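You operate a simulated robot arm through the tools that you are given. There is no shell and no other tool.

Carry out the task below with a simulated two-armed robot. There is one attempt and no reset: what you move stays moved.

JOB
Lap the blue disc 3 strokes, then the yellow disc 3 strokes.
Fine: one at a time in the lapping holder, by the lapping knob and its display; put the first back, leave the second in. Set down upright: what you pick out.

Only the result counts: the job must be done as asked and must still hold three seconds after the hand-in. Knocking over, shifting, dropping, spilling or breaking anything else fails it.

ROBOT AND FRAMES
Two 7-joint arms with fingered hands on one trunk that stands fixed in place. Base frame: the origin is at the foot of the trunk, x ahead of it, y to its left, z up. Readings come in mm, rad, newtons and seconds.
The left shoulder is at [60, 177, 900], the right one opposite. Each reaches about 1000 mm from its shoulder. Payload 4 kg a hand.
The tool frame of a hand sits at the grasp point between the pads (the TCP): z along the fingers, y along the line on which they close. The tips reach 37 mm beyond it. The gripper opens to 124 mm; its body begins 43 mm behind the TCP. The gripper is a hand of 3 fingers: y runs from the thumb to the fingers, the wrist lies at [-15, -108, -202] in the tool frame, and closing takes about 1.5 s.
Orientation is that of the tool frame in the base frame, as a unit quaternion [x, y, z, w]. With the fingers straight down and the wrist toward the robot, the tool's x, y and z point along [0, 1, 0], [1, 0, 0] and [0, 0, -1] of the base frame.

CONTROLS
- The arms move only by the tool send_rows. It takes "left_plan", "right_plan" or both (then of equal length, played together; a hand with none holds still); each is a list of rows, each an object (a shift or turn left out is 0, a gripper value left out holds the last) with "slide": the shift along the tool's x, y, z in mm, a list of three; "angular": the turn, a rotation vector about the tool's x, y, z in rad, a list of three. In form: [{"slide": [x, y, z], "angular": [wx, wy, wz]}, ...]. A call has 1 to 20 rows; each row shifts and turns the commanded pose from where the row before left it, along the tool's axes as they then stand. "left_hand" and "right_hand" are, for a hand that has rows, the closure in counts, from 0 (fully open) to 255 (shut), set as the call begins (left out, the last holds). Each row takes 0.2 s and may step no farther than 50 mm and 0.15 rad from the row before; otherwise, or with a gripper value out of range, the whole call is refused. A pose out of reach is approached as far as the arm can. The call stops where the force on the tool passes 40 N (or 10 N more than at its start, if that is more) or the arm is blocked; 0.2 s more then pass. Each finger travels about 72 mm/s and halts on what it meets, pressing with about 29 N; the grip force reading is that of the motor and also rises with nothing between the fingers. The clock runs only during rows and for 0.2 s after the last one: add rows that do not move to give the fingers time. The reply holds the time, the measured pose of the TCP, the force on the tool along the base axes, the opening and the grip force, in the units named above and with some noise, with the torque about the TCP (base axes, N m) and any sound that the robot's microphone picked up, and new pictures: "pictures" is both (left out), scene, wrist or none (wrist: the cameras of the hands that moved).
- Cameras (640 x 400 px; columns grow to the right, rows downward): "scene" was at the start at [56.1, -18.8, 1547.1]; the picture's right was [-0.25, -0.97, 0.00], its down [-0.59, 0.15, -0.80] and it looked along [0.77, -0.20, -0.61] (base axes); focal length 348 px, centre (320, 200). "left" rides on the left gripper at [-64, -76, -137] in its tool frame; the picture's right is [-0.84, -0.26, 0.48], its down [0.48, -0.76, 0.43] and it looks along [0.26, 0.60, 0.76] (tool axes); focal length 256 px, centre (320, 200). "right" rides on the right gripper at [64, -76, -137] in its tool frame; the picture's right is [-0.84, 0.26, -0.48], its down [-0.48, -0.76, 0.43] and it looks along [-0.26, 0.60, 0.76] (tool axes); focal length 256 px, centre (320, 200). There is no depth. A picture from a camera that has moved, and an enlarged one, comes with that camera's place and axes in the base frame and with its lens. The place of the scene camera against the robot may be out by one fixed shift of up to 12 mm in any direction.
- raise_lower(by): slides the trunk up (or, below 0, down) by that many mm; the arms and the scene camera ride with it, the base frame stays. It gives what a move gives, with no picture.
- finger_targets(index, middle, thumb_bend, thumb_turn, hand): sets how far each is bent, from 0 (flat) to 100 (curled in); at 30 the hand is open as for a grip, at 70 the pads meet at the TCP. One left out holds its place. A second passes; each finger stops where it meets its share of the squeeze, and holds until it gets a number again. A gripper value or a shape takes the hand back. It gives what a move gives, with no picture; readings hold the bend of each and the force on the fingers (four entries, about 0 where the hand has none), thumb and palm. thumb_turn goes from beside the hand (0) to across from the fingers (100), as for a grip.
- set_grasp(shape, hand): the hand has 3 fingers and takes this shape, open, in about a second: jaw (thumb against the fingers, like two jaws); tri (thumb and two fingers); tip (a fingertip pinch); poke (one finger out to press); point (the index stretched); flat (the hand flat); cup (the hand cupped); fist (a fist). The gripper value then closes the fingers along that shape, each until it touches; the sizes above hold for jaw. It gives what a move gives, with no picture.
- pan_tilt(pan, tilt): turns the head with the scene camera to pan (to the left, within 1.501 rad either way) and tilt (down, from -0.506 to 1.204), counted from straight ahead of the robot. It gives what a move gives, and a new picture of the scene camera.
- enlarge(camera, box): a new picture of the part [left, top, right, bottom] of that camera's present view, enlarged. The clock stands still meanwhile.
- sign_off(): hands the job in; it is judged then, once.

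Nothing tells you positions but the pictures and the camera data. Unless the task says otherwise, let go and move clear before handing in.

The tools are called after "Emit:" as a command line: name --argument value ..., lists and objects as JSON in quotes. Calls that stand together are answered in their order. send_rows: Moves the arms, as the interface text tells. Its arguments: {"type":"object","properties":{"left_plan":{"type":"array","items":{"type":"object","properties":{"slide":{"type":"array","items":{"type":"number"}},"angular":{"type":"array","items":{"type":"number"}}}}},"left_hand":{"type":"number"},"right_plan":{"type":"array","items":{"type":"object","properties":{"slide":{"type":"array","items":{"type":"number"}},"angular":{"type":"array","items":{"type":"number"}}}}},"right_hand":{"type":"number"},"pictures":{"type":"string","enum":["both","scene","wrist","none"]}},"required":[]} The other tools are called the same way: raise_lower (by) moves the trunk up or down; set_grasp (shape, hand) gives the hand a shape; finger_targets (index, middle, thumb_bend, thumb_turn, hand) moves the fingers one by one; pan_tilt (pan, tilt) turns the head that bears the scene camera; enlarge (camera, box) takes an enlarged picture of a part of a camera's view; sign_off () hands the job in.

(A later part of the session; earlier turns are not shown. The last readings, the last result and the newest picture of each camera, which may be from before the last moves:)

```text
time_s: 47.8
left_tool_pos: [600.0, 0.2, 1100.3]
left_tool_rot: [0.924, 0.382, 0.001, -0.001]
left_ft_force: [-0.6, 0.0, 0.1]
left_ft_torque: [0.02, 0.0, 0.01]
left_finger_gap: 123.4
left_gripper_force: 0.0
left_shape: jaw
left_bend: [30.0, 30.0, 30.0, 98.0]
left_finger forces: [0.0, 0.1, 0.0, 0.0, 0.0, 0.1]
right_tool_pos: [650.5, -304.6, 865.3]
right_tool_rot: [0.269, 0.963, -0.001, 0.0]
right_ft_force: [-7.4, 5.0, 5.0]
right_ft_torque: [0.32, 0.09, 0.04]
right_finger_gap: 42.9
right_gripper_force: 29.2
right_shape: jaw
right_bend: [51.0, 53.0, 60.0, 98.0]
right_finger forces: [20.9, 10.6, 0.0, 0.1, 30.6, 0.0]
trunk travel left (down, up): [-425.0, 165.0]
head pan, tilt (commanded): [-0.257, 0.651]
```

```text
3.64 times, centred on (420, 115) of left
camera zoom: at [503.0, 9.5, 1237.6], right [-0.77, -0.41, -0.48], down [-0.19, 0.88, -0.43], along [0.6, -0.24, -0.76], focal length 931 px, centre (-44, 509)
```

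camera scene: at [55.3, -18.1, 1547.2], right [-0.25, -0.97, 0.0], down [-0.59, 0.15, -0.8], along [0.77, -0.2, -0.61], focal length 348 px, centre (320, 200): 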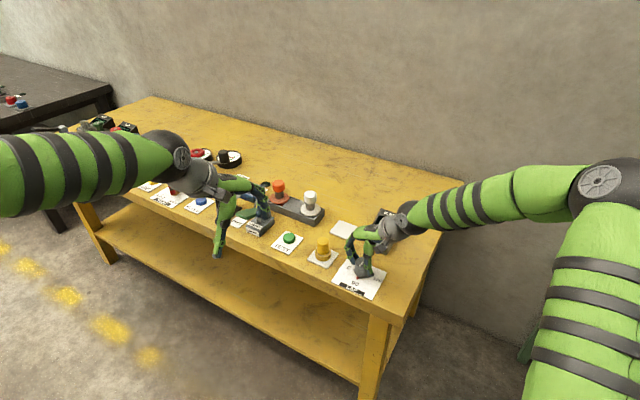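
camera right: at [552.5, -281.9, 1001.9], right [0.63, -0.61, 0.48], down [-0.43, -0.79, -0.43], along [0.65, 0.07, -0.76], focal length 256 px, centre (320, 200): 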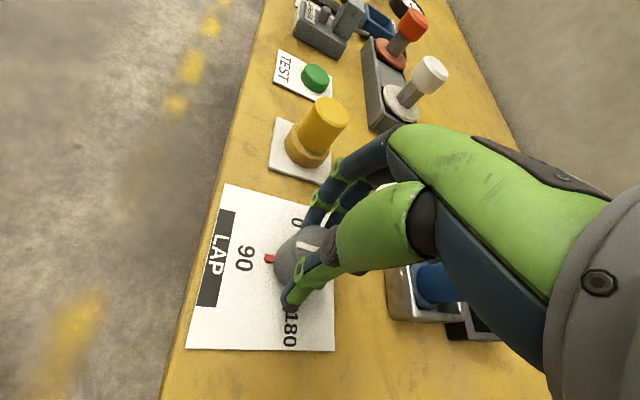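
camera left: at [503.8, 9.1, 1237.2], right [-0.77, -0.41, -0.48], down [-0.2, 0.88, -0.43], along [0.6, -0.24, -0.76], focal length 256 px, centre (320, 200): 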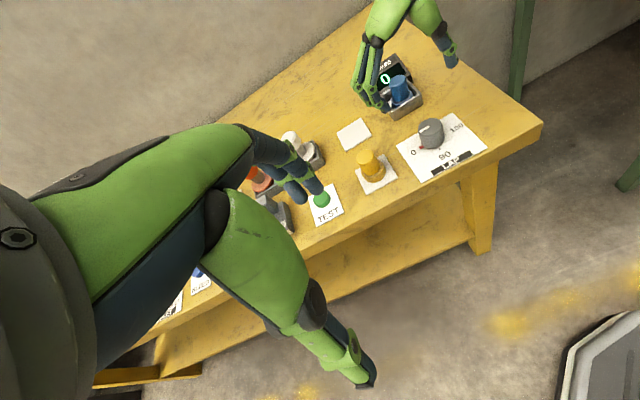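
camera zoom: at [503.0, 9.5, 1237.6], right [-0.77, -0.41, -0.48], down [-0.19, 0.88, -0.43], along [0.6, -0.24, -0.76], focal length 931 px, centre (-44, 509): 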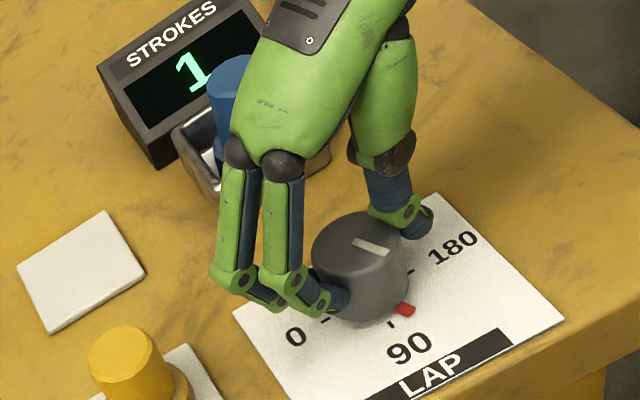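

Pointer around 115–120°, display still 1. Continuing in small steps.

Emit:
send_rows --right_plan '[{"slide": [0, 0, 0], "angular": [0, 0, -0.13]}, {}]' --pictures "none"

Emit:
enlarge --camera "left" --box '[360, 60, 480, 170]'

Emit:
send_rows --right_plan '[{"slide": [0, 0, 0], "angular": [0, 0, -0.13]}, {}]' --pictures "none"

Emit:
enlarge --camera "left" --box '[360, 60, 480, 170]'

```text
time_s: 48.4
left_tool_pos: [601.0, -0.5, 1101.5]
left_tool_rot: [0.924, 0.382, 0.0, 0.0]
left_ft_force: [-0.1, -0.5, 0.6]
left_ft_torque: [-0.03, 0.0, -0.02]
left_finger_gap: 123.6
left_gripper_force: 0.0
left_shape: jaw
left_bend: [30.0, 30.0, 30.0, 98.0]
left_finger forces: [0.0, 0.0, 0.0, 0.1, 0.0, 0.0]
right_tool_pos: [651.4, -304.5, 864.4]
right_tool_rot: [0.206, 0.978, 0.0, 0.0]
right_ft_force: [-4.4, 2.2, 7.7]
right_ft_torque: [0.3, 0.01, 0.03]
right_finger_gap: 42.7
right_gripper_force: 28.9
right_shape: jaw
right_bend: [51.0, 52.0, 60.0, 99.0]
right_finger forces: [19.6, 12.0, 0.1, 0.1, 32.3, 0.1]
trunk travel left (down, up): [-425.0, 165.0]
head pan, tilt (commanded): [-0.257, 0.651]
```

```text
3.64 times, centred on (420, 115) of left
camera zoom: at [503.1, 9.2, 1237.7], right [-0.77, -0.41, -0.48], down [-0.19, 0.88, -0.43], along [0.6, -0.24, -0.76], focal length 931 px, centre (-44, 509)
```

zoom: 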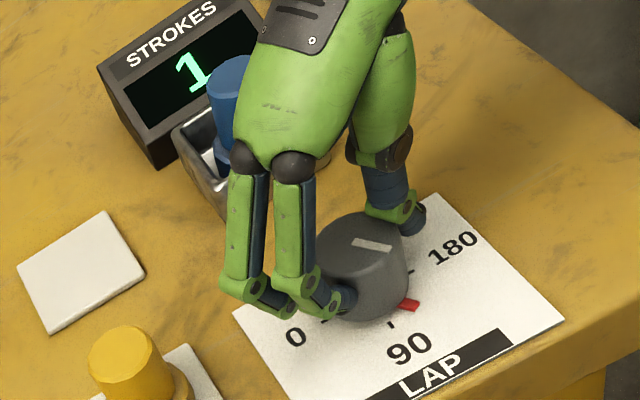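

```text
time_s: 49.0
left_tool_pos: [600.8, 0.0, 1099.8]
left_tool_rot: [0.924, 0.384, 0.0, 0.0]
left_ft_force: [-0.4, 0.2, -0.2]
left_ft_torque: [0.01, -0.02, 0.0]
left_finger_gap: 123.8
left_gripper_force: 0.0
left_shape: jaw
left_bend: [30.0, 30.0, 30.0, 98.0]
left_finger forces: [0.1, 0.0, 0.0, 0.0, 0.0, 0.1]
right_tool_pos: [650.1, -304.7, 864.9]
right_tool_rot: [0.143, 0.99, 0.0, 0.0]
right_ft_force: [-1.5, 0.1, 5.2]
right_ft_torque: [0.24, -0.02, -0.02]
right_finger_gap: 43.0
right_gripper_force: 29.1
right_shape: jaw
right_bend: [51.0, 52.0, 60.0, 99.0]
right_finger forces: [18.6, 12.3, 0.0, 0.0, 31.5, 0.0]
trunk travel left (down, up): [-425.0, 165.0]
head pan, tilt (commanded): [-0.257, 0.651]
```

```text
3.64 times, centred on (420, 115) of left
camera zoom: at [503.4, 9.1, 1237.5], right [-0.77, -0.41, -0.48], down [-0.2, 0.88, -0.43], along [0.6, -0.24, -0.76], focal length 931 px, centre (-44, 509)
```

zoom: 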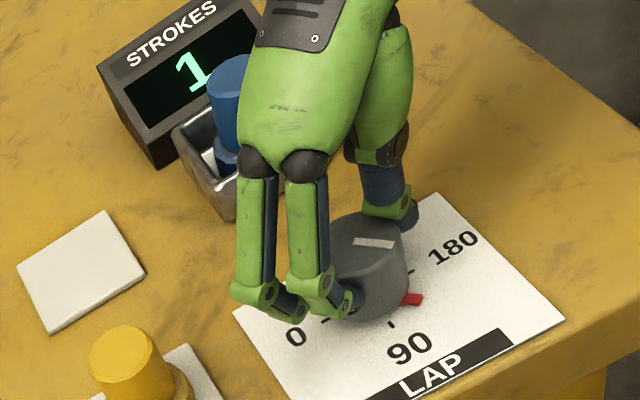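

Pointer near 135°, still 1. I'll continue toward 180 and keep reading.

Emit:
send_rows --right_plan '[{"slide": [-0.3, 0, 0], "angular": [0, 0, -0.13]}, {"slide": [-0.3, 0, 0], "angular": [0, 0, -0.13]}, {}]' --pictures "none"

Emit:
enlarge --camera "left" --box '[360, 60, 480, 170]'

```text
time_s: 49.8
left_tool_pos: [601.6, -0.4, 1100.5]
left_tool_rot: [0.924, 0.383, -0.001, 0.0]
left_ft_force: [0.0, 0.6, -0.1]
left_ft_torque: [-0.01, 0.05, -0.03]
left_finger_gap: 123.8
left_gripper_force: 0.0
left_shape: jaw
left_bend: [30.0, 30.0, 30.0, 98.0]
left_finger forces: [0.1, 0.0, 0.0, 0.1, 0.1, 0.0]
right_tool_pos: [652.2, -304.6, 865.0]
right_tool_rot: [0.012, 1.0, 0.0, 0.001]
right_ft_force: [1.1, -0.9, 8.4]
right_ft_torque: [0.18, -0.02, -0.02]
right_finger_gap: 42.7
right_gripper_force: 28.6
right_shape: jaw
right_bend: [51.0, 52.0, 60.0, 100.0]
right_finger forces: [17.6, 12.4, 0.0, 0.0, 33.0, 0.0]
trunk travel left (down, up): [-425.0, 165.0]
head pan, tilt (commanded): [-0.257, 0.651]
```

```text
3.64 times, centred on (420, 115) of left
camera zoom: at [503.4, 9.1, 1237.5], right [-0.77, -0.41, -0.48], down [-0.2, 0.88, -0.43], along [0.6, -0.24, -0.76], focal length 931 px, centre (-44, 509)
```

zoom: 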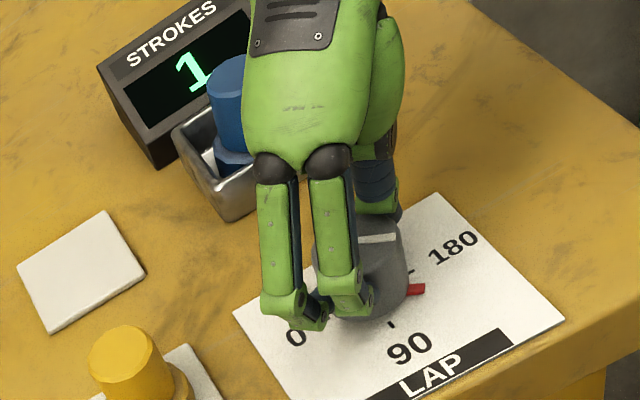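

Pointer near 150°, still 1. Two more steps toward 180.

Emit:
send_rows --right_plan '[{"slide": [-0.5, 0, 0], "angular": [0, 0, -0.13]}, {"slide": [-0.5, 0, 0], "angular": [0, 0, -0.13]}, {}]' --pictures "none"

Emit:
enlarge --camera "left" --box '[360, 60, 480, 170]'

```text
time_s: 50.6
left_tool_pos: [601.2, -0.5, 1100.2]
left_tool_rot: [0.924, 0.383, 0.0, 0.0]
left_ft_force: [0.5, 0.4, -0.8]
left_ft_torque: [0.01, -0.01, -0.02]
left_finger_gap: 123.9
left_gripper_force: 0.0
left_shape: jaw
left_bend: [30.0, 30.0, 30.0, 98.0]
left_finger forces: [0.0, 0.0, 0.1, 0.1, 0.1, 0.0]
right_tool_pos: [653.5, -306.7, 864.7]
right_tool_rot: [-0.117, 0.993, 0.001, 0.001]
right_ft_force: [4.8, -6.4, 11.4]
right_ft_torque: [0.11, -0.02, -0.06]
right_finger_gap: 42.9
right_gripper_force: 28.8
right_shape: jaw
right_bend: [51.0, 52.0, 60.0, 100.0]
right_finger forces: [15.9, 11.0, 0.0, 0.1, 37.1, 0.0]
trunk travel left (down, up): [-425.0, 165.0]
head pan, tilt (commanded): [-0.257, 0.651]
```

```text
3.64 times, centred on (420, 115) of left
camera zoom: at [503.5, 8.9, 1237.5], right [-0.77, -0.41, -0.48], down [-0.2, 0.88, -0.43], along [0.6, -0.24, -0.76], focal length 931 px, centre (-44, 509)
```

zoom: 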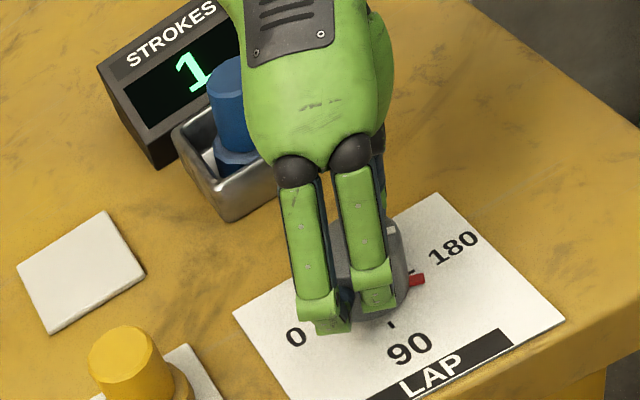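

Pointer nearly at 180, display still 1. One more step to reach the 180 mark.

Emit:
send_rows --right_plan '[{"slide": [0.3, -0.5, -0.5], "angular": [0, 0, -0.13]}, {"slide": [0.3, -0.5, -0.5], "angular": [0, 0, -0.1]}, {}]' --pictures "both"

Emit:
enlarge --camera "left" --box '[360, 60, 480, 170]'

```text
time_s: 51.4
left_tool_pos: [602.0, 0.6, 1100.0]
left_tool_rot: [0.924, 0.382, -0.001, -0.001]
left_ft_force: [-0.4, 0.2, 0.3]
left_ft_torque: [0.02, 0.03, 0.01]
left_finger_gap: 123.6
left_gripper_force: 0.0
left_shape: jaw
left_bend: [30.0, 30.0, 30.0, 98.0]
left_finger forces: [0.0, 0.0, 0.0, 0.1, 0.0, 0.0]
right_tool_pos: [652.5, -305.6, 865.0]
right_tool_rot: [-0.231, 0.973, 0.0, 0.0]
right_ft_force: [10.6, -4.4, 6.4]
right_ft_torque: [0.08, -0.14, -0.05]
right_finger_gap: 42.8
right_gripper_force: 28.7
right_shape: jaw
right_bend: [51.0, 52.0, 60.0, 100.0]
right_finger forces: [14.6, 10.2, 0.1, 0.0, 35.9, 0.0]
trunk travel left (down, up): [-425.0, 165.0]
head pan, tilt (commanded): [-0.257, 0.651]
camera scene: at [56.8, -19.0, 1547.1], right [-0.25, -0.97, 0.0], down [-0.59, 0.15, -0.8], along [0.77, -0.2, -0.61], focal length 348 px, centre (320, 200)
camera right: at [630.7, -400.8, 1002.1], right [0.63, 0.61, 0.48], down [0.77, -0.46, -0.43], along [-0.04, 0.65, -0.76], focal length 256 px, centre (320, 200)
```

scene: 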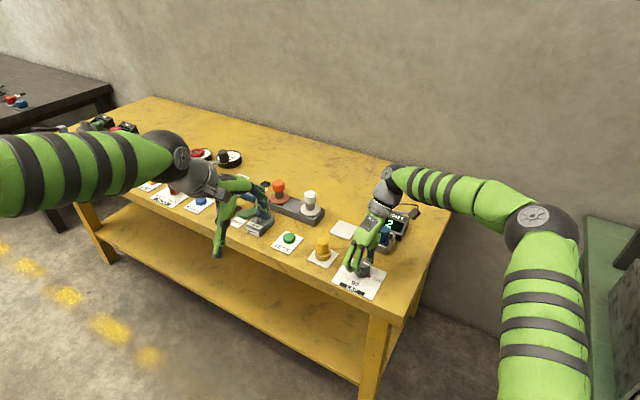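
right: 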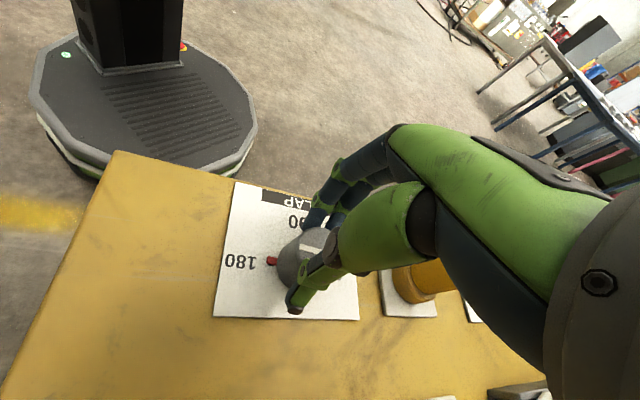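

```text
3.64 times, centred on (420, 115) of left
camera zoom: at [504.3, 9.1, 1237.1], right [-0.77, -0.41, -0.48], down [-0.2, 0.88, -0.43], along [0.6, -0.24, -0.76], focal length 931 px, centre (-44, 509)
```

zoom: 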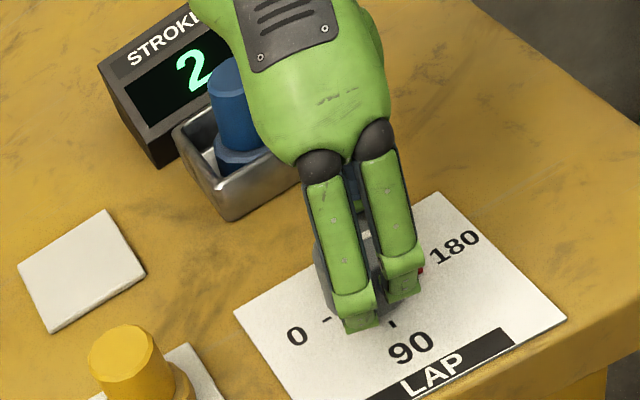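

The display now reads 2 with the pointer at 180, so each 90° of turn seems to be one stroke. I'll gently test whether the knob turns past 180.

Emit:
send_rows --right_plan '[{"slide": [0.3, -0.5, 0], "angular": [0, 0, -0.1]}, {}]' --pictures "wrist"

Emit:
enlarge --camera "right" --box '[200, 170, 360, 330]'

Emit:
enlarge --camera "left" --box '[360, 60, 480, 170]'

```text
time_s: 52.0
left_tool_pos: [602.1, 0.9, 1100.3]
left_tool_rot: [0.924, 0.382, 0.0, -0.001]
left_ft_force: [-0.2, 0.8, -0.2]
left_ft_torque: [-0.02, -0.01, -0.02]
left_finger_gap: 123.8
left_gripper_force: 0.1
left_shape: jaw
left_bend: [30.0, 30.0, 30.0, 98.0]
left_finger forces: [0.1, 0.1, 0.0, 0.0, 0.0, 0.0]
right_tool_pos: [651.8, -306.4, 865.6]
right_tool_rot: [-0.279, 0.96, 0.001, 0.0]
right_ft_force: [14.0, -2.5, 6.2]
right_ft_torque: [0.11, -0.25, -0.1]
right_finger_gap: 42.8
right_gripper_force: 29.2
right_shape: jaw
right_bend: [52.0, 53.0, 60.0, 100.0]
right_finger forces: [13.7, 9.7, 0.1, 0.1, 35.9, 0.1]
trunk travel left (down, up): [-425.0, 165.0]
head pan, tilt (commanded): [-0.257, 0.651]
camera right: at [640.4, -402.7, 1002.2], right [0.57, 0.67, 0.48], down [0.82, -0.38, -0.43], along [-0.1, 0.64, -0.76], focal length 256 px, centre (320, 200)
```

right: 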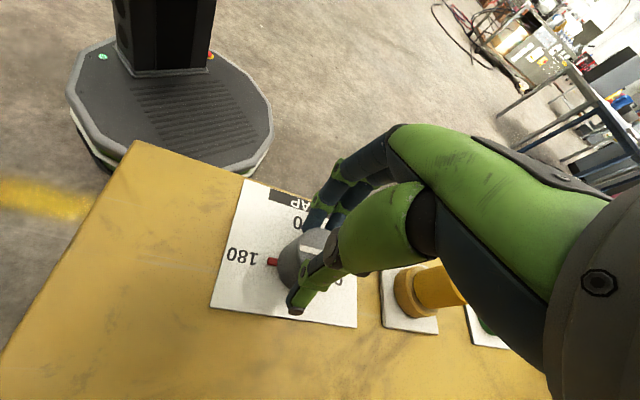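

```text
2.50 times, centred on (280, 250) of right
camera zoom: at [640.4, -402.7, 1002.2], right [0.57, 0.67, 0.48], down [0.82, -0.38, -0.43], along [-0.1, 0.64, -0.76], focal length 640 px, centre (420, 75)
```

zoom: 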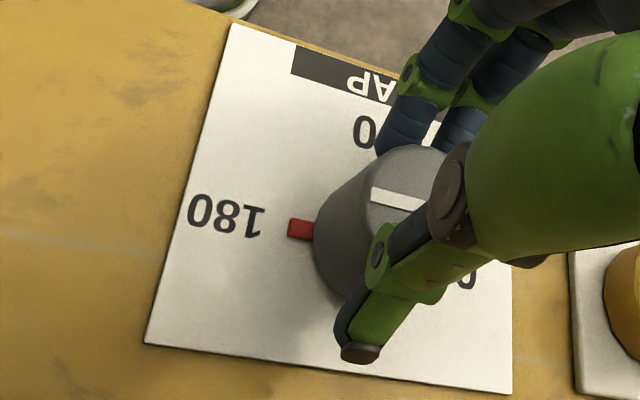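

```text
3.64 times, centred on (420, 115) of left
camera zoom: at [504.5, 9.2, 1237.0], right [-0.77, -0.41, -0.48], down [-0.2, 0.88, -0.43], along [0.6, -0.24, -0.76], focal length 931 px, centre (-44, 509)
```

zoom: 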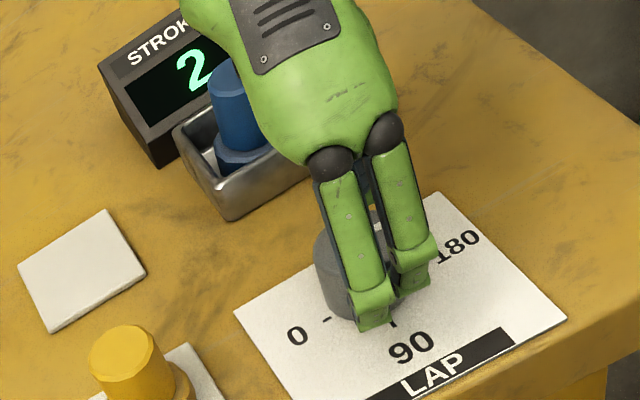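

The pointer now covers the 180 tick with almost no torque. I'll turn about 12° further to see if it continues.

Emit:
send_rows --right_plan '[{"slide": [0.5, -0.5, 0], "angular": [0, 0, -0.1]}, {"slide": [0.5, -0.5, 0], "angular": [0, 0, -0.1]}, {}]' --pictures "none"

Emit:
enlarge --camera "right" --box '[200, 170, 360, 330]'

Emit:
enlarge --camera "left" --box '[360, 60, 480, 170]'

```text
time_s: 52.8
left_tool_pos: [601.9, -0.2, 1100.6]
left_tool_rot: [0.924, 0.382, 0.0, 0.0]
left_ft_force: [0.2, 0.4, 0.3]
left_ft_torque: [-0.01, 0.0, -0.02]
left_finger_gap: 123.8
left_gripper_force: 0.0
left_shape: jaw
left_bend: [30.0, 30.0, 30.0, 98.0]
left_finger forces: [0.0, 0.0, 0.1, 0.0, 0.0, 0.1]
right_tool_pos: [652.4, -307.8, 865.5]
right_tool_rot: [-0.374, 0.928, 0.001, -0.001]
right_ft_force: [8.3, 1.4, 3.3]
right_ft_torque: [0.2, -0.05, -0.18]
right_finger_gap: 41.8
right_gripper_force: 29.4
right_shape: jaw
right_bend: [53.0, 53.0, 60.0, 100.0]
right_finger forces: [12.5, 12.7, 0.0, 0.1, 28.6, 0.1]
trunk travel left (down, up): [-425.0, 165.0]
head pan, tilt (commanded): [-0.257, 0.651]
```

```text
2.50 times, centred on (280, 250) of right
camera zoom: at [659.1, -404.8, 1002.5], right [0.43, 0.77, 0.48], down [0.87, -0.21, -0.44], along [-0.23, 0.61, -0.76], focal length 640 px, centre (420, 75)
```

zoom: 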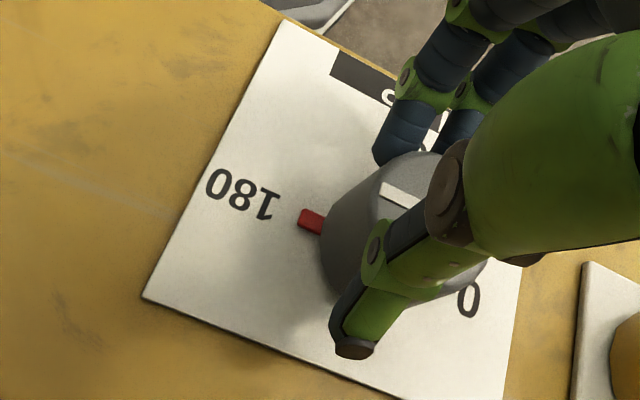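

```text
3.64 times, centred on (420, 115) of left
camera zoom: at [504.2, 9.3, 1237.1], right [-0.77, -0.41, -0.48], down [-0.2, 0.88, -0.43], along [0.6, -0.24, -0.76], focal length 931 px, centre (-44, 509)
```

zoom: 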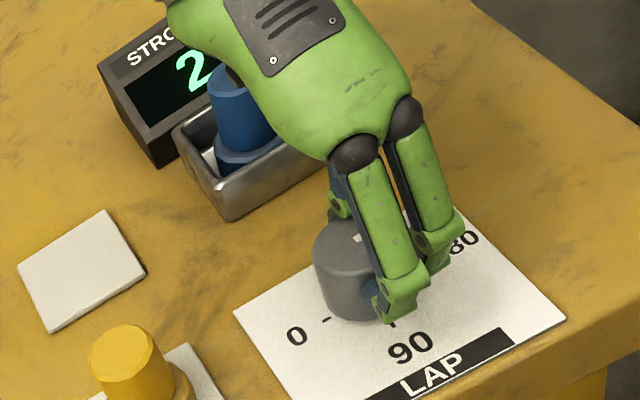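

The knob has a stop at 180 (the hand slipped slightly on it), so the third stroke must come from turning back. The hand drifted off-centre, so I'll release, recentre and regrip before reversing.

Emit:
send_rows --right_hand 100 --right_plan '[{}, {}, {}, {}, {"slide": [-6.5, -3.1, 0]}, {"angular": [0, 0, 0.12]}, {"angular": [0, 0, 0.12]}, {}]' --pictures "wrist"

Emit:
enlarge --camera "right" --box '[200, 150, 380, 370]'

Emit:
enlarge --camera "left" --box '[360, 60, 480, 170]'

```text
time_s: 54.6
left_tool_pos: [601.4, 0.1, 1100.3]
left_tool_rot: [0.924, 0.383, 0.0, 0.0]
left_ft_force: [0.4, 0.0, -0.3]
left_ft_torque: [-0.02, 0.01, -0.03]
left_finger_gap: 123.9
left_gripper_force: 0.0
left_shape: jaw
left_bend: [30.0, 30.0, 30.0, 98.0]
left_finger forces: [0.1, 0.0, 0.0, 0.0, 0.0, 0.1]
right_tool_pos: [658.3, -306.2, 864.6]
right_tool_rot: [-0.259, 0.966, 0.0, 0.0]
right_ft_force: [-0.1, -0.8, 0.4]
right_ft_torque: [-0.03, 0.02, 0.0]
right_finger_gap: 75.0
right_gripper_force: 0.0
right_shape: jaw
right_bend: [38.0, 42.0, 53.0, 99.0]
right_finger forces: [0.1, 0.0, 0.1, 0.0, 0.1, 0.0]
trunk travel left (down, up): [-425.0, 165.0]
head pan, tilt (commanded): [-0.257, 0.651]
camera right: at [642.1, -401.3, 1002.0], right [0.6, 0.64, 0.48], down [0.8, -0.42, -0.44], along [-0.08, 0.64, -0.76], focal length 256 px, centre (320, 200)
```

right: 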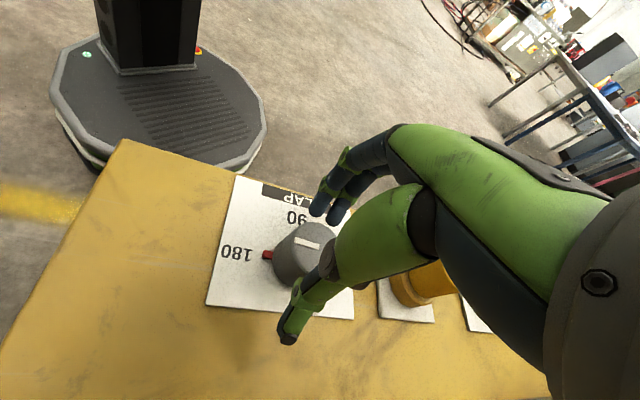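

```text
1.82 times, centred on (290, 260) of right
camera zoom: at [642.1, -401.3, 1002.0], right [0.6, 0.64, 0.48], down [0.8, -0.42, -0.44], along [-0.08, 0.64, -0.76], focal length 465 px, centre (374, 91)
```

zoom: 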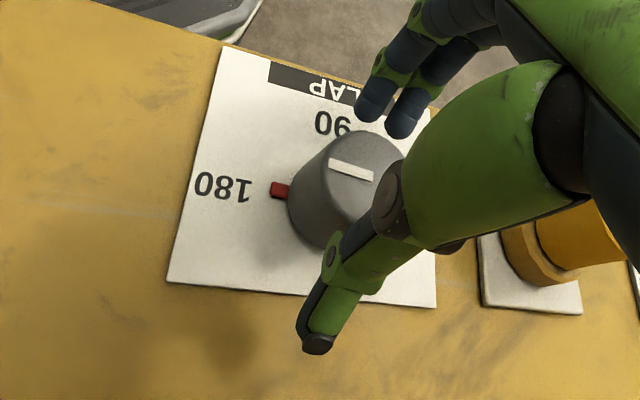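

```text
3.64 times, centred on (420, 115) of left
camera zoom: at [503.9, 9.2, 1237.2], right [-0.77, -0.41, -0.48], down [-0.2, 0.88, -0.43], along [0.6, -0.24, -0.76], focal length 931 px, centre (-44, 509)
```

zoom: 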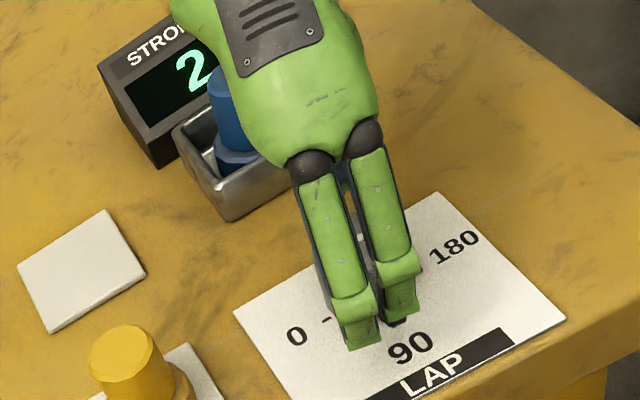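

The knob stayed at 180 and the display at 2. I'll close around it in steps.

Emit:
send_rows --right_hand 155 --right_plan '[{}, {}, {}, {}]' --pictures "none"

```text
time_s: 55.6
left_tool_pos: [602.2, -0.3, 1100.8]
left_tool_rot: [0.924, 0.383, 0.0, 0.0]
left_ft_force: [0.3, 0.4, -0.4]
left_ft_torque: [0.02, -0.01, -0.01]
left_finger_gap: 123.7
left_gripper_force: 0.0
left_shape: jaw
left_bend: [30.0, 30.0, 30.0, 98.0]
left_finger forces: [0.1, 0.0, 0.0, 0.1, 0.0, 0.1]
right_tool_pos: [658.8, -306.1, 865.0]
right_tool_rot: [-0.26, 0.966, 0.0, 0.0]
right_ft_force: [-0.8, 1.5, 1.1]
right_ft_torque: [0.01, 0.01, 0.01]
right_finger_gap: 49.5
right_gripper_force: 0.0
right_shape: jaw
right_bend: [46.0, 50.0, 59.0, 100.0]
right_finger forces: [0.9, 0.4, 0.0, 0.0, 0.0, 0.0]
trunk travel left (down, up): [-425.0, 165.0]
head pan, tilt (commanded): [-0.257, 0.651]
```

The fingers touch lightly, so it is well centred. I'll squeeze and then turn back, reading the display as I go.

Emit:
send_rows --right_hand 255 --right_plan '[{}, {}, {}]' --pictures "none"

Emit:
send_rows --right_plan '[{"slide": [0.6, 0, 0], "angular": [0, 0, 0.12]}, {"slide": [0.6, 0, 0], "angular": [0, 0, 0.12]}, {"slide": [0.6, 0, 0], "angular": [0, 0, 0.12]}, {}]' --pictures "none"

Emit:
enlarge --camera "left" --box '[360, 60, 480, 170]'

Emit:
enlarge --camera "right" --box '[200, 150, 380, 370]'

```text
time_s: 56.4
left_tool_pos: [601.0, 0.3, 1100.9]
left_tool_rot: [0.924, 0.383, 0.0, 0.0]
left_ft_force: [0.1, 0.0, 0.4]
left_ft_torque: [0.0, 0.03, -0.02]
left_finger_gap: 123.6
left_gripper_force: 0.1
left_shape: jaw
left_bend: [30.0, 30.0, 30.0, 98.0]
left_finger forces: [0.0, 0.1, 0.0, 0.0, 0.0, 0.1]
right_tool_pos: [659.1, -306.3, 864.9]
right_tool_rot: [-0.259, 0.966, 0.001, 0.0]
right_ft_force: [3.1, -3.8, 3.6]
right_ft_torque: [0.1, 0.03, -0.01]
right_finger_gap: 42.9
right_gripper_force: 28.9
right_shape: jaw
right_bend: [47.0, 52.0, 61.0, 100.0]
right_finger forces: [16.7, 9.6, 0.0, 0.0, 30.9, 0.0]
trunk travel left (down, up): [-425.0, 165.0]
head pan, tilt (commanded): [-0.257, 0.651]
```

```text
time_s: 57.4
left_tool_pos: [601.6, -0.1, 1100.5]
left_tool_rot: [0.924, 0.383, 0.0, 0.0]
left_ft_force: [-0.5, -0.2, 0.6]
left_ft_torque: [0.02, 0.02, 0.01]
left_finger_gap: 123.8
left_gripper_force: 0.0
left_shape: jaw
left_bend: [30.0, 30.0, 30.0, 98.0]
left_finger forces: [0.0, 0.0, 0.0, 0.0, 0.0, 0.0]
right_tool_pos: [656.5, -307.7, 866.3]
right_tool_rot: [-0.081, 0.997, 0.0, 0.0]
right_ft_force: [-0.9, -7.6, 5.0]
right_ft_torque: [0.0, 0.06, 0.0]
right_finger_gap: 42.1
right_gripper_force: 29.3
right_shape: jaw
right_bend: [47.0, 52.0, 61.0, 100.0]
right_finger forces: [16.7, 9.3, 0.0, 0.1, 33.9, 0.0]
trunk travel left (down, up): [-425.0, 165.0]
head pan, tilt (commanded): [-0.257, 0.651]
```

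```text
3.64 times, centred on (420, 115) of left
camera zoom: at [503.5, 8.6, 1237.4], right [-0.77, -0.41, -0.48], down [-0.2, 0.88, -0.43], along [0.6, -0.24, -0.76], focal length 931 px, centre (-44, 509)
```

zoom: 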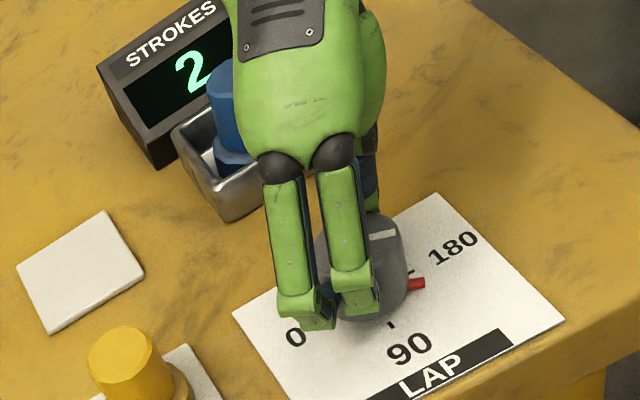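

```text
1.82 times, centred on (290, 260) of right
camera zoom: at [606.5, -390.8, 1002.5], right [0.78, 0.39, 0.48], down [0.6, -0.67, -0.43], along [0.16, 0.63, -0.76], focal length 465 px, centre (374, 91)
```

zoom: 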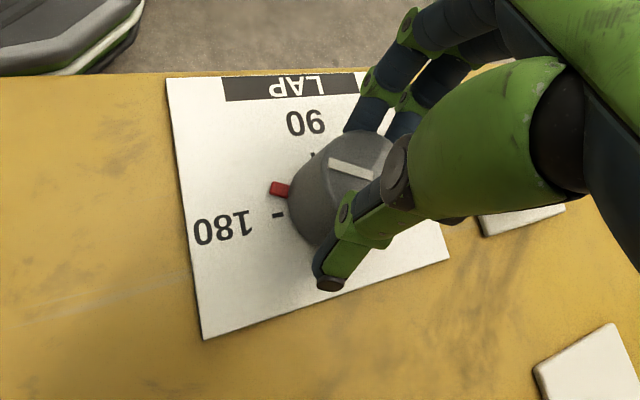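

Turning back works: the pointer has left 180 and the display stays 2. Continuing toward 90.

Emit:
send_rows --right_plan '[{"slide": [0.7, 0.2, 0], "angular": [0, 0, 0.12]}, {"slide": [0.7, 0.2, 0], "angular": [0, 0, 0.12]}, {"slide": [0.7, 0.2, 0], "angular": [0, 0, 0.12]}, {"slide": [0.7, 0.2, 0], "angular": [0, 0, 0.12]}, {}]' --pictures "none"

Emit:
enlarge --camera "left" --box '[360, 60, 480, 170]'

Emit:
send_rows --right_plan '[{"slide": [0.7, 0, 0], "angular": [0, 0, 0.12]}, {"slide": [0.7, 0, 0], "angular": [0, 0, 0.12]}, {}]' --pictures "none"

Emit:
enlarge --camera "left" --box '[360, 60, 480, 170]'

```text
time_s: 58.6
left_tool_pos: [600.7, -0.5, 1099.8]
left_tool_rot: [0.924, 0.383, 0.0, 0.0]
left_ft_force: [-0.2, 0.0, 0.0]
left_ft_torque: [0.0, 0.02, -0.02]
left_finger_gap: 123.7
left_gripper_force: 0.1
left_shape: jaw
left_bend: [30.0, 30.0, 30.0, 98.0]
left_finger forces: [0.0, 0.1, 0.0, 0.0, 0.0, 0.0]
right_tool_pos: [653.7, -306.8, 866.9]
right_tool_rot: [0.158, 0.987, 0.0, 0.0]
right_ft_force: [-4.9, -12.7, 6.3]
right_ft_torque: [-0.16, 0.06, -0.01]
right_finger_gap: 42.2
right_gripper_force: 28.7
right_shape: jaw
right_bend: [48.0, 52.0, 61.0, 100.0]
right_finger forces: [15.7, 8.7, 0.0, 0.0, 38.5, 0.0]
trunk travel left (down, up): [-425.0, 165.0]
head pan, tilt (commanded): [-0.257, 0.651]
```

```text
3.64 times, centred on (420, 115) of left
camera zoom: at [503.1, 8.2, 1237.6], right [-0.77, -0.41, -0.48], down [-0.19, 0.88, -0.43], along [0.6, -0.24, -0.76], focal length 931 px, centre (-44, 509)
```

zoom: 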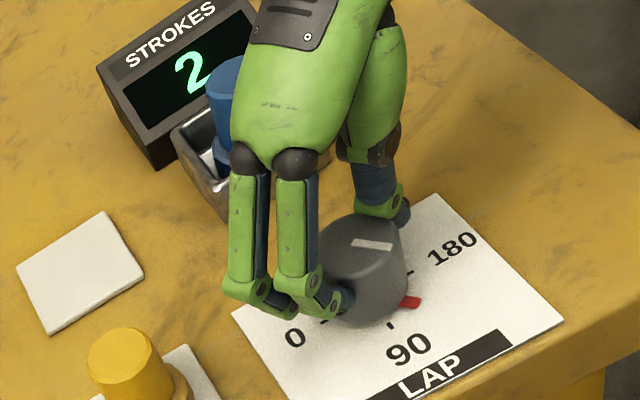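

```text
time_s: 59.4
left_tool_pos: [599.4, -0.6, 1100.9]
left_tool_rot: [0.924, 0.382, 0.001, -0.001]
left_ft_force: [0.2, 0.4, -0.3]
left_ft_torque: [0.02, -0.02, -0.02]
left_finger_gap: 123.7
left_gripper_force: 0.0
left_shape: jaw
left_bend: [30.0, 30.0, 30.0, 98.0]
left_finger forces: [0.0, 0.0, 0.1, 0.0, 0.0, 0.0]
right_tool_pos: [651.4, -304.4, 865.7]
right_tool_rot: [0.275, 0.962, 0.001, 0.0]
right_ft_force: [-9.3, -12.1, 10.8]
right_ft_torque: [-0.2, 0.14, 0.02]
right_finger_gap: 42.5
right_gripper_force: 28.9
right_shape: jaw
right_bend: [49.0, 53.0, 61.0, 100.0]
right_finger forces: [15.3, 8.6, 0.0, 0.0, 41.0, 0.0]
trunk travel left (down, up): [-425.0, 165.0]
head pan, tilt (commanded): [-0.257, 0.651]
```

```text
3.64 times, centred on (420, 115) of left
camera zoom: at [502.4, 8.5, 1237.9], right [-0.77, -0.41, -0.48], down [-0.19, 0.88, -0.43], along [0.6, -0.24, -0.76], focal length 931 px, centre (-44, 509)
```

zoom: 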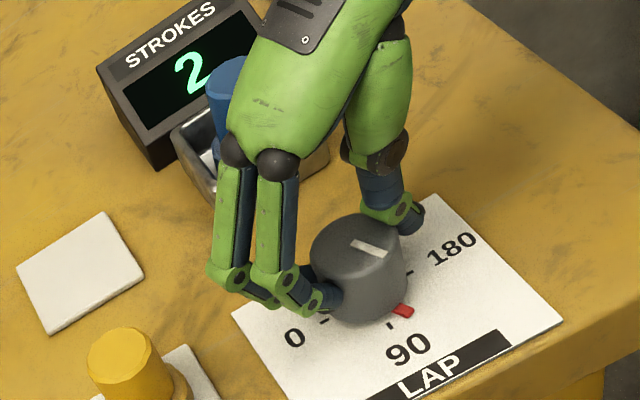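

Display still 2 with the pointer near 115°. I'll relieve the side force slightly and continue.

Emit:
send_rows --right_plan '[{"slide": [0.6, -0.8, 0], "angular": [0, 0, 0.12]}, {"slide": [0.6, -0.8, 0], "angular": [0, 0, 0.12]}, {}]' --pictures "none"

Emit:
enlarge --camera "left" --box '[360, 60, 480, 170]'

Emit:
send_rows --right_plan '[{"slide": [0.6, -0.3, 0], "angular": [0, 0, 0.12]}, {}]' --pictures "none"

Emit:
enlarge --camera "left" --box '[360, 60, 480, 170]'

```text
time_s: 60.2
left_tool_pos: [600.5, 0.7, 1100.0]
left_tool_rot: [0.924, 0.382, 0.001, 0.001]
left_ft_force: [-0.2, -0.1, 1.0]
left_ft_torque: [-0.02, 0.0, 0.0]
left_finger_gap: 123.9
left_gripper_force: 0.0
left_shape: jaw
left_bend: [30.0, 30.0, 30.0, 98.0]
left_finger forces: [0.0, 0.1, 0.0, 0.0, 0.0, 0.1]
right_tool_pos: [651.2, -305.6, 865.7]
right_tool_rot: [0.388, 0.922, 0.0, -0.001]
right_ft_force: [-8.2, -7.1, 9.1]
right_ft_torque: [-0.06, 0.03, 0.04]
right_finger_gap: 42.1
right_gripper_force: 29.0
right_shape: jaw
right_bend: [49.0, 53.0, 61.0, 100.0]
right_finger forces: [16.0, 10.2, 0.0, 0.1, 37.6, 0.0]
trunk travel left (down, up): [-425.0, 165.0]
head pan, tilt (commanded): [-0.257, 0.651]
```

```text
3.64 times, centred on (420, 115) of left
camera zoom: at [502.8, 9.0, 1237.7], right [-0.77, -0.41, -0.48], down [-0.2, 0.88, -0.43], along [0.6, -0.24, -0.76], focal length 931 px, centre (-44, 509)
```

zoom: 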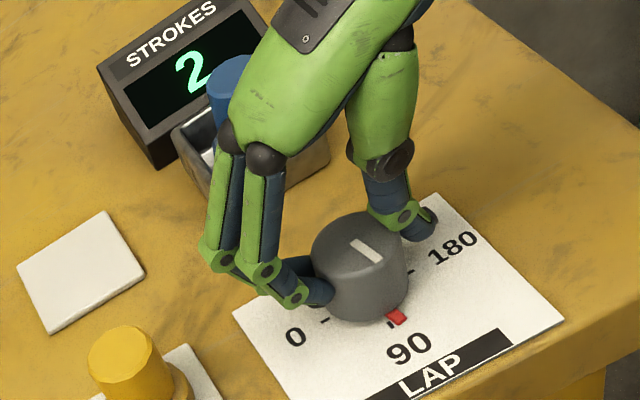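

```text
time_s: 60.8
left_tool_pos: [599.2, -0.0, 1100.9]
left_tool_rot: [0.924, 0.382, 0.0, 0.0]
left_ft_force: [-0.3, -1.3, -0.6]
left_ft_torque: [-0.02, 0.02, 0.01]
left_finger_gap: 123.8
left_gripper_force: 0.1
left_shape: jaw
left_bend: [30.0, 30.0, 30.0, 98.0]
left_finger forces: [0.0, 0.0, 0.0, 0.0, 0.0, 0.1]
right_tool_pos: [650.7, -304.6, 865.9]
right_tool_rot: [0.443, 0.897, 0.0, 0.0]
right_ft_force: [-7.3, -4.7, 6.2]
right_ft_torque: [0.05, 0.02, 0.05]
right_finger_gap: 42.0
right_gripper_force: 28.8
right_shape: jaw
right_bend: [49.0, 53.0, 61.0, 100.0]
right_finger forces: [16.8, 10.3, 0.1, 0.1, 35.6, 0.1]
trunk travel left (down, up): [-425.0, 165.0]
head pan, tilt (commanded): [-0.257, 0.651]
```

```text
3.64 times, centred on (420, 115) of left
camera zoom: at [502.9, 9.2, 1237.6], right [-0.77, -0.41, -0.48], down [-0.2, 0.88, -0.43], along [0.6, -0.24, -0.76], focal length 931 px, centre (-44, 509)
```

zoom: 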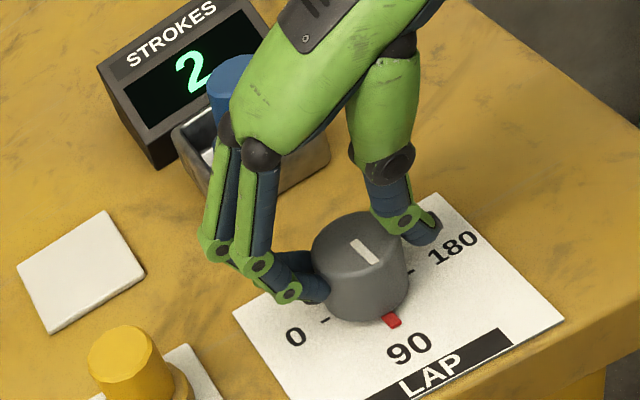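

Pointer about 95°, display 2. I'll step slowly across 90.

Emit:
send_rows --right_plan '[{"slide": [0.6, -0.3, 0], "angular": [0, 0, 0.1]}, {}]' --pictures "none"

Emit:
enlarge --camera "left" --box '[360, 60, 480, 170]'

Emit:
send_rows --right_plan '[{"slide": [0.6, -0.3, 0], "angular": [0, 0, 0.1]}, {}]' --pictures "none"

Emit:
enlarge --camera "left" --box '[360, 60, 480, 170]'

```text
time_s: 61.4
left_tool_pos: [601.1, 0.6, 1100.7]
left_tool_rot: [0.924, 0.383, 0.0, 0.0]
left_ft_force: [-0.2, -0.7, 0.0]
left_ft_torque: [0.01, -0.02, 0.0]
left_finger_gap: 123.6
left_gripper_force: 0.1
left_shape: jaw
left_bend: [30.0, 30.0, 30.0, 98.0]
left_finger forces: [0.1, 0.1, 0.1, 0.0, 0.1, 0.0]
right_tool_pos: [649.7, -304.3, 866.1]
right_tool_rot: [0.487, 0.874, 0.0, 0.0]
right_ft_force: [-4.7, -1.8, 5.2]
right_ft_torque: [0.1, 0.0, 0.08]
right_finger_gap: 42.2
right_gripper_force: 29.3
right_shape: jaw
right_bend: [49.0, 53.0, 61.0, 100.0]
right_finger forces: [17.7, 10.4, 0.1, 0.1, 33.0, 0.1]
trunk travel left (down, up): [-425.0, 165.0]
head pan, tilt (commanded): [-0.257, 0.651]
```

```text
3.64 times, centred on (420, 115) of left
camera zoom: at [503.2, 9.3, 1237.5], right [-0.77, -0.41, -0.48], down [-0.2, 0.88, -0.43], along [0.6, -0.24, -0.76], focal length 931 px, centre (-44, 509)
```

zoom: 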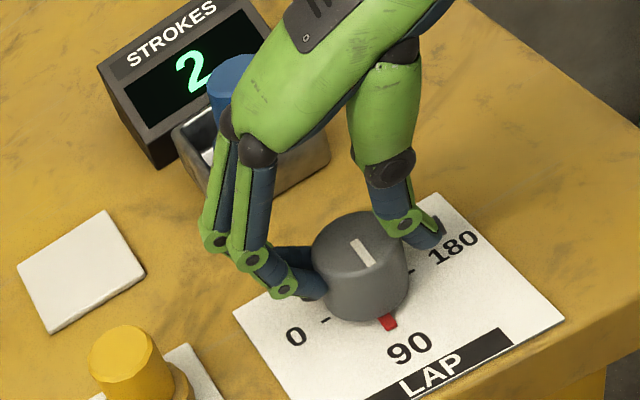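

```text
time_s: 62.0
left_tool_pos: [601.3, 1.1, 1101.5]
left_tool_rot: [0.924, 0.383, 0.0, 0.0]
left_ft_force: [-0.5, 0.0, -0.2]
left_ft_torque: [-0.01, 0.0, -0.01]
left_finger_gap: 123.8
left_gripper_force: 0.1
left_shape: jaw
left_bend: [30.0, 30.0, 30.0, 98.0]
left_finger forces: [0.0, 0.0, 0.1, 0.0, 0.1, 0.1]
right_tool_pos: [650.0, -304.0, 865.8]
right_tool_rot: [0.53, 0.848, 0.001, 0.0]
right_ft_force: [-5.1, -1.0, 5.3]
right_ft_torque: [0.08, -0.01, 0.03]
right_finger_gap: 42.1
right_gripper_force: 28.9
right_shape: jaw
right_bend: [49.0, 53.0, 61.0, 100.0]
right_finger forces: [17.8, 10.3, 0.1, 0.1, 33.2, 0.0]
trunk travel left (down, up): [-425.0, 165.0]
head pan, tilt (commanded): [-0.257, 0.651]
```

```text
3.64 times, centred on (420, 115) of left
camera zoom: at [503.1, 9.3, 1237.6], right [-0.77, -0.41, -0.48], down [-0.2, 0.88, -0.43], along [0.6, -0.24, -0.76], focal length 931 px, centre (-44, 509)
```

zoom: 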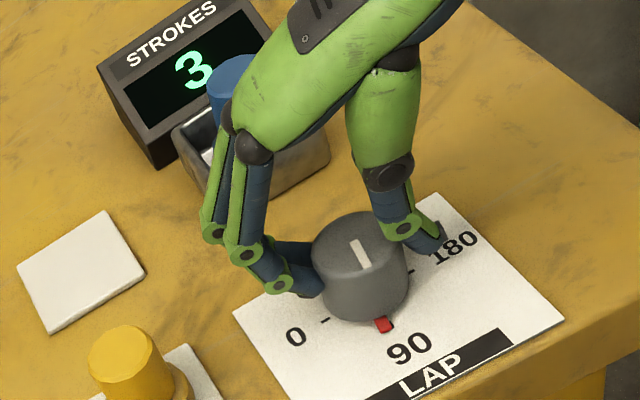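

The display reads 3 for the blue disc. I'll release the knob without turning it and lift clear.

Emit:
send_rows --right_hand 100 --right_plan '[{}, {}, {}, {}, {"slide": [0, 0, -15]}, {"slide": [0, 0, -40]}, {"slide": [0, 0, -45]}, {}]' --pictures "both"

Emit:
enlarge --camera "left" --box '[360, 60, 480, 170]'

```text
time_s: 63.8
left_tool_pos: [602.7, 0.3, 1100.6]
left_tool_rot: [0.924, 0.383, 0.0, 0.0]
left_ft_force: [-0.4, 0.6, 0.2]
left_ft_torque: [0.02, 0.01, 0.02]
left_finger_gap: 123.5
left_gripper_force: 0.2
left_shape: jaw
left_bend: [30.0, 30.0, 30.0, 98.0]
left_finger forces: [0.0, 0.1, 0.1, 0.0, 0.0, 0.1]
right_tool_pos: [649.4, -304.9, 964.1]
right_tool_rot: [0.529, 0.849, 0.0, 0.0]
right_ft_force: [-0.6, 0.0, 0.9]
right_ft_torque: [0.0, 0.0, -0.01]
right_finger_gap: 75.0
right_gripper_force: 0.1
right_shape: jaw
right_bend: [38.0, 42.0, 53.0, 99.0]
right_finger forces: [0.0, 0.0, 0.1, 0.0, 0.1, 0.0]
trunk travel left (down, up): [-425.0, 165.0]
head pan, tilt (commanded): [-0.257, 0.651]
camera scene: at [56.3, -18.9, 1547.1], right [-0.25, -0.97, 0.0], down [-0.59, 0.15, -0.8], along [0.77, -0.2, -0.61], focal length 348 px, centre (320, 200)
camera right: at [554.5, -279.0, 1101.3], right [0.6, -0.64, 0.48], down [-0.47, -0.77, -0.43], along [0.65, 0.03, -0.76], focal length 256 px, centre (320, 200)
```

scene: 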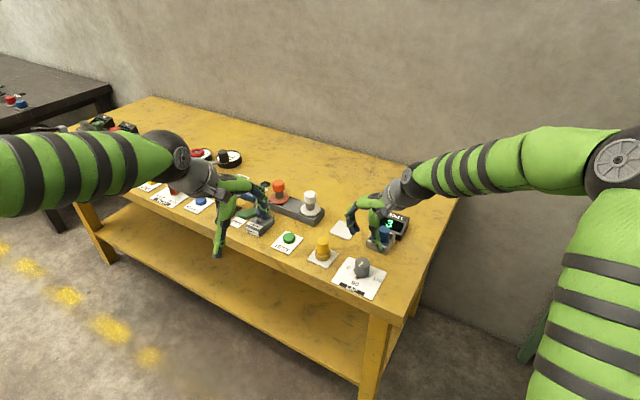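
right: 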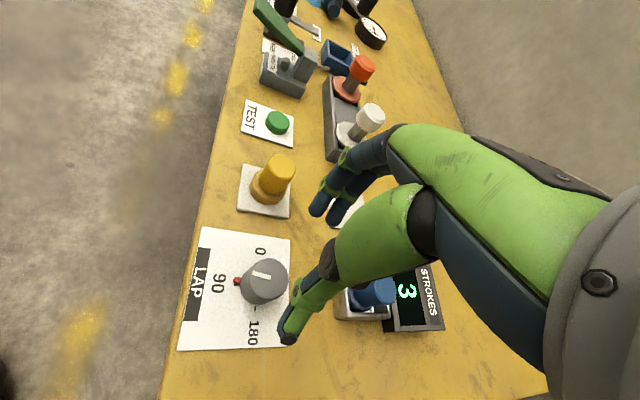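

```text
3.64 times, centred on (420, 115) of left
camera zoom: at [503.9, 9.0, 1237.2], right [-0.77, -0.41, -0.48], down [-0.2, 0.88, -0.43], along [0.6, -0.24, -0.76], focal length 931 px, centre (-44, 509)
```

zoom: 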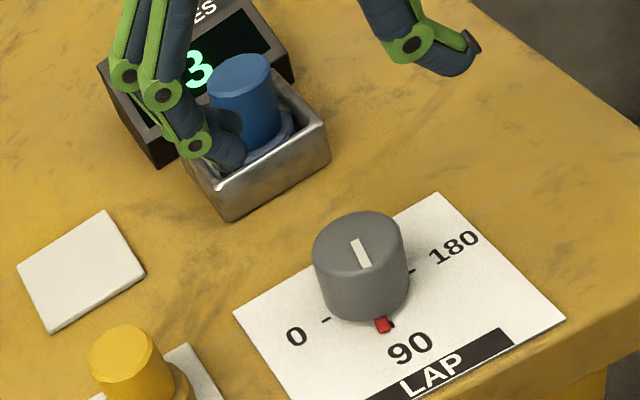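

The display holds 3. Now I'll return to the pose above the blue disc used before, half-closed, to take it out.

Emit:
send_rows --right_hand 155 --right_plan '[{"slide": [0, 0, -33], "angular": [0, 0, -0.112]}, {"angular": [0, 0, -0.112]}, {"angular": [0, 0, -0.112]}, {"slide": [-31.6, -2.3, 0]}, {"slide": [-31.6, -2.3, 0]}, {"slide": [-31.6, -2.3, 0]}, {"slide": [-31.6, -2.3, 0]}, {"angular": [-0.139, 0, 0]}, {"angular": [-0.139, 0, 0]}, {}]' --pictures "wrist"

Emit:
enlarge --camera "left" --box '[360, 30, 480, 170]'

Emit:
enlarge --camera "scene" --box '[350, 180, 420, 260]'

```text
time_s: 66.0
left_tool_pos: [601.2, 1.9, 1099.6]
left_tool_rot: [0.924, 0.383, 0.0, 0.0]
left_ft_force: [-0.1, 0.0, 0.0]
left_ft_torque: [0.02, -0.01, -0.01]
left_finger_gap: 123.8
left_gripper_force: 0.1
left_shape: jaw
left_bend: [30.0, 30.0, 30.0, 98.0]
left_finger forces: [0.1, 0.0, 0.0, 0.0, 0.0, 0.1]
right_tool_pos: [732.7, -400.3, 997.6]
right_tool_rot: [0.377, 0.916, 0.129, 0.053]
right_ft_force: [0.3, 0.4, 0.1]
right_ft_torque: [0.0, 0.03, 0.0]
right_finger_gap: 49.1
right_gripper_force: 0.1
right_shape: jaw
right_bend: [47.0, 50.0, 59.0, 100.0]
right_finger forces: [0.0, 0.0, 0.1, 0.0, 0.0, 0.1]
trunk travel left (down, up): [-425.0, 165.0]
head pan, tilt (commanded): [-0.257, 0.651]
camera right: at [610.5, -432.4, 1108.5], right [0.68, -0.51, 0.53], down [-0.09, -0.77, -0.63], along [0.73, 0.38, -0.57], focal length 256 px, centre (320, 200)
```

right: 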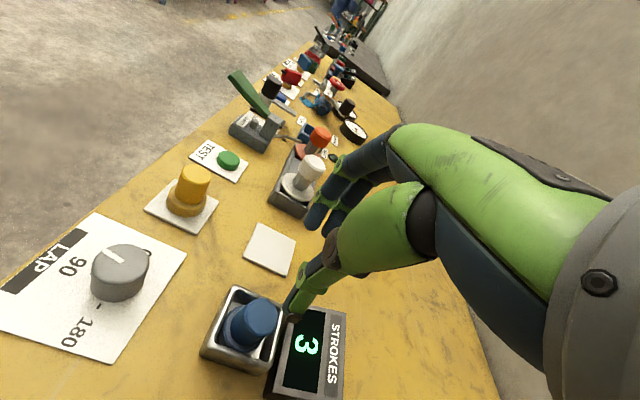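

```text
2.86 times, centred on (420, 100) of left
camera zoom: at [503.9, 9.4, 1237.3], right [-0.77, -0.41, -0.48], down [-0.2, 0.88, -0.43], along [0.6, -0.24, -0.76], focal length 731 px, centre (34, 486)
```

zoom: 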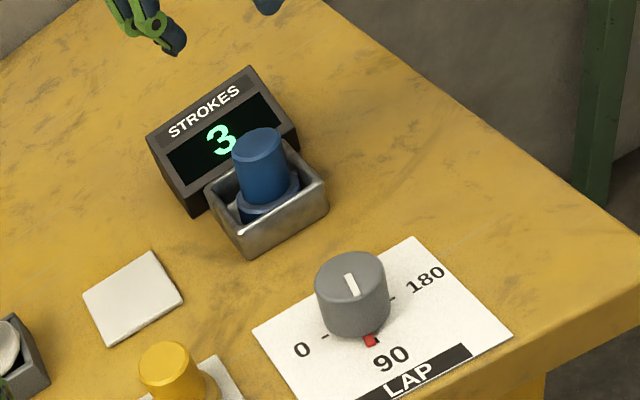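

```text
5.00 times, centred on (385, 220) of scene
camera zoom: at [56.2, -18.7, 1547.1], right [-0.25, -0.97, 0.0], down [-0.59, 0.15, -0.8], along [0.77, -0.2, -0.61], focal length 1741 px, centre (-5, 100)
```

zoom: 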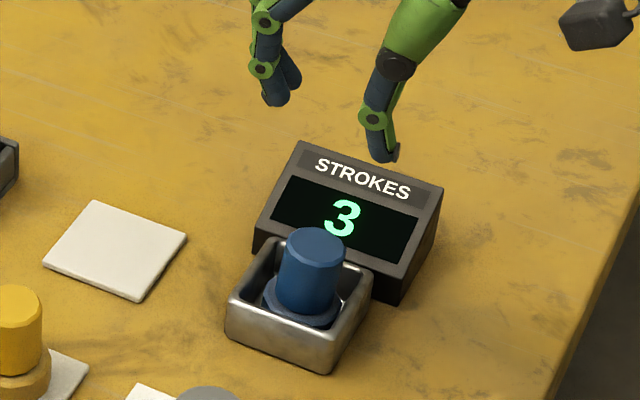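

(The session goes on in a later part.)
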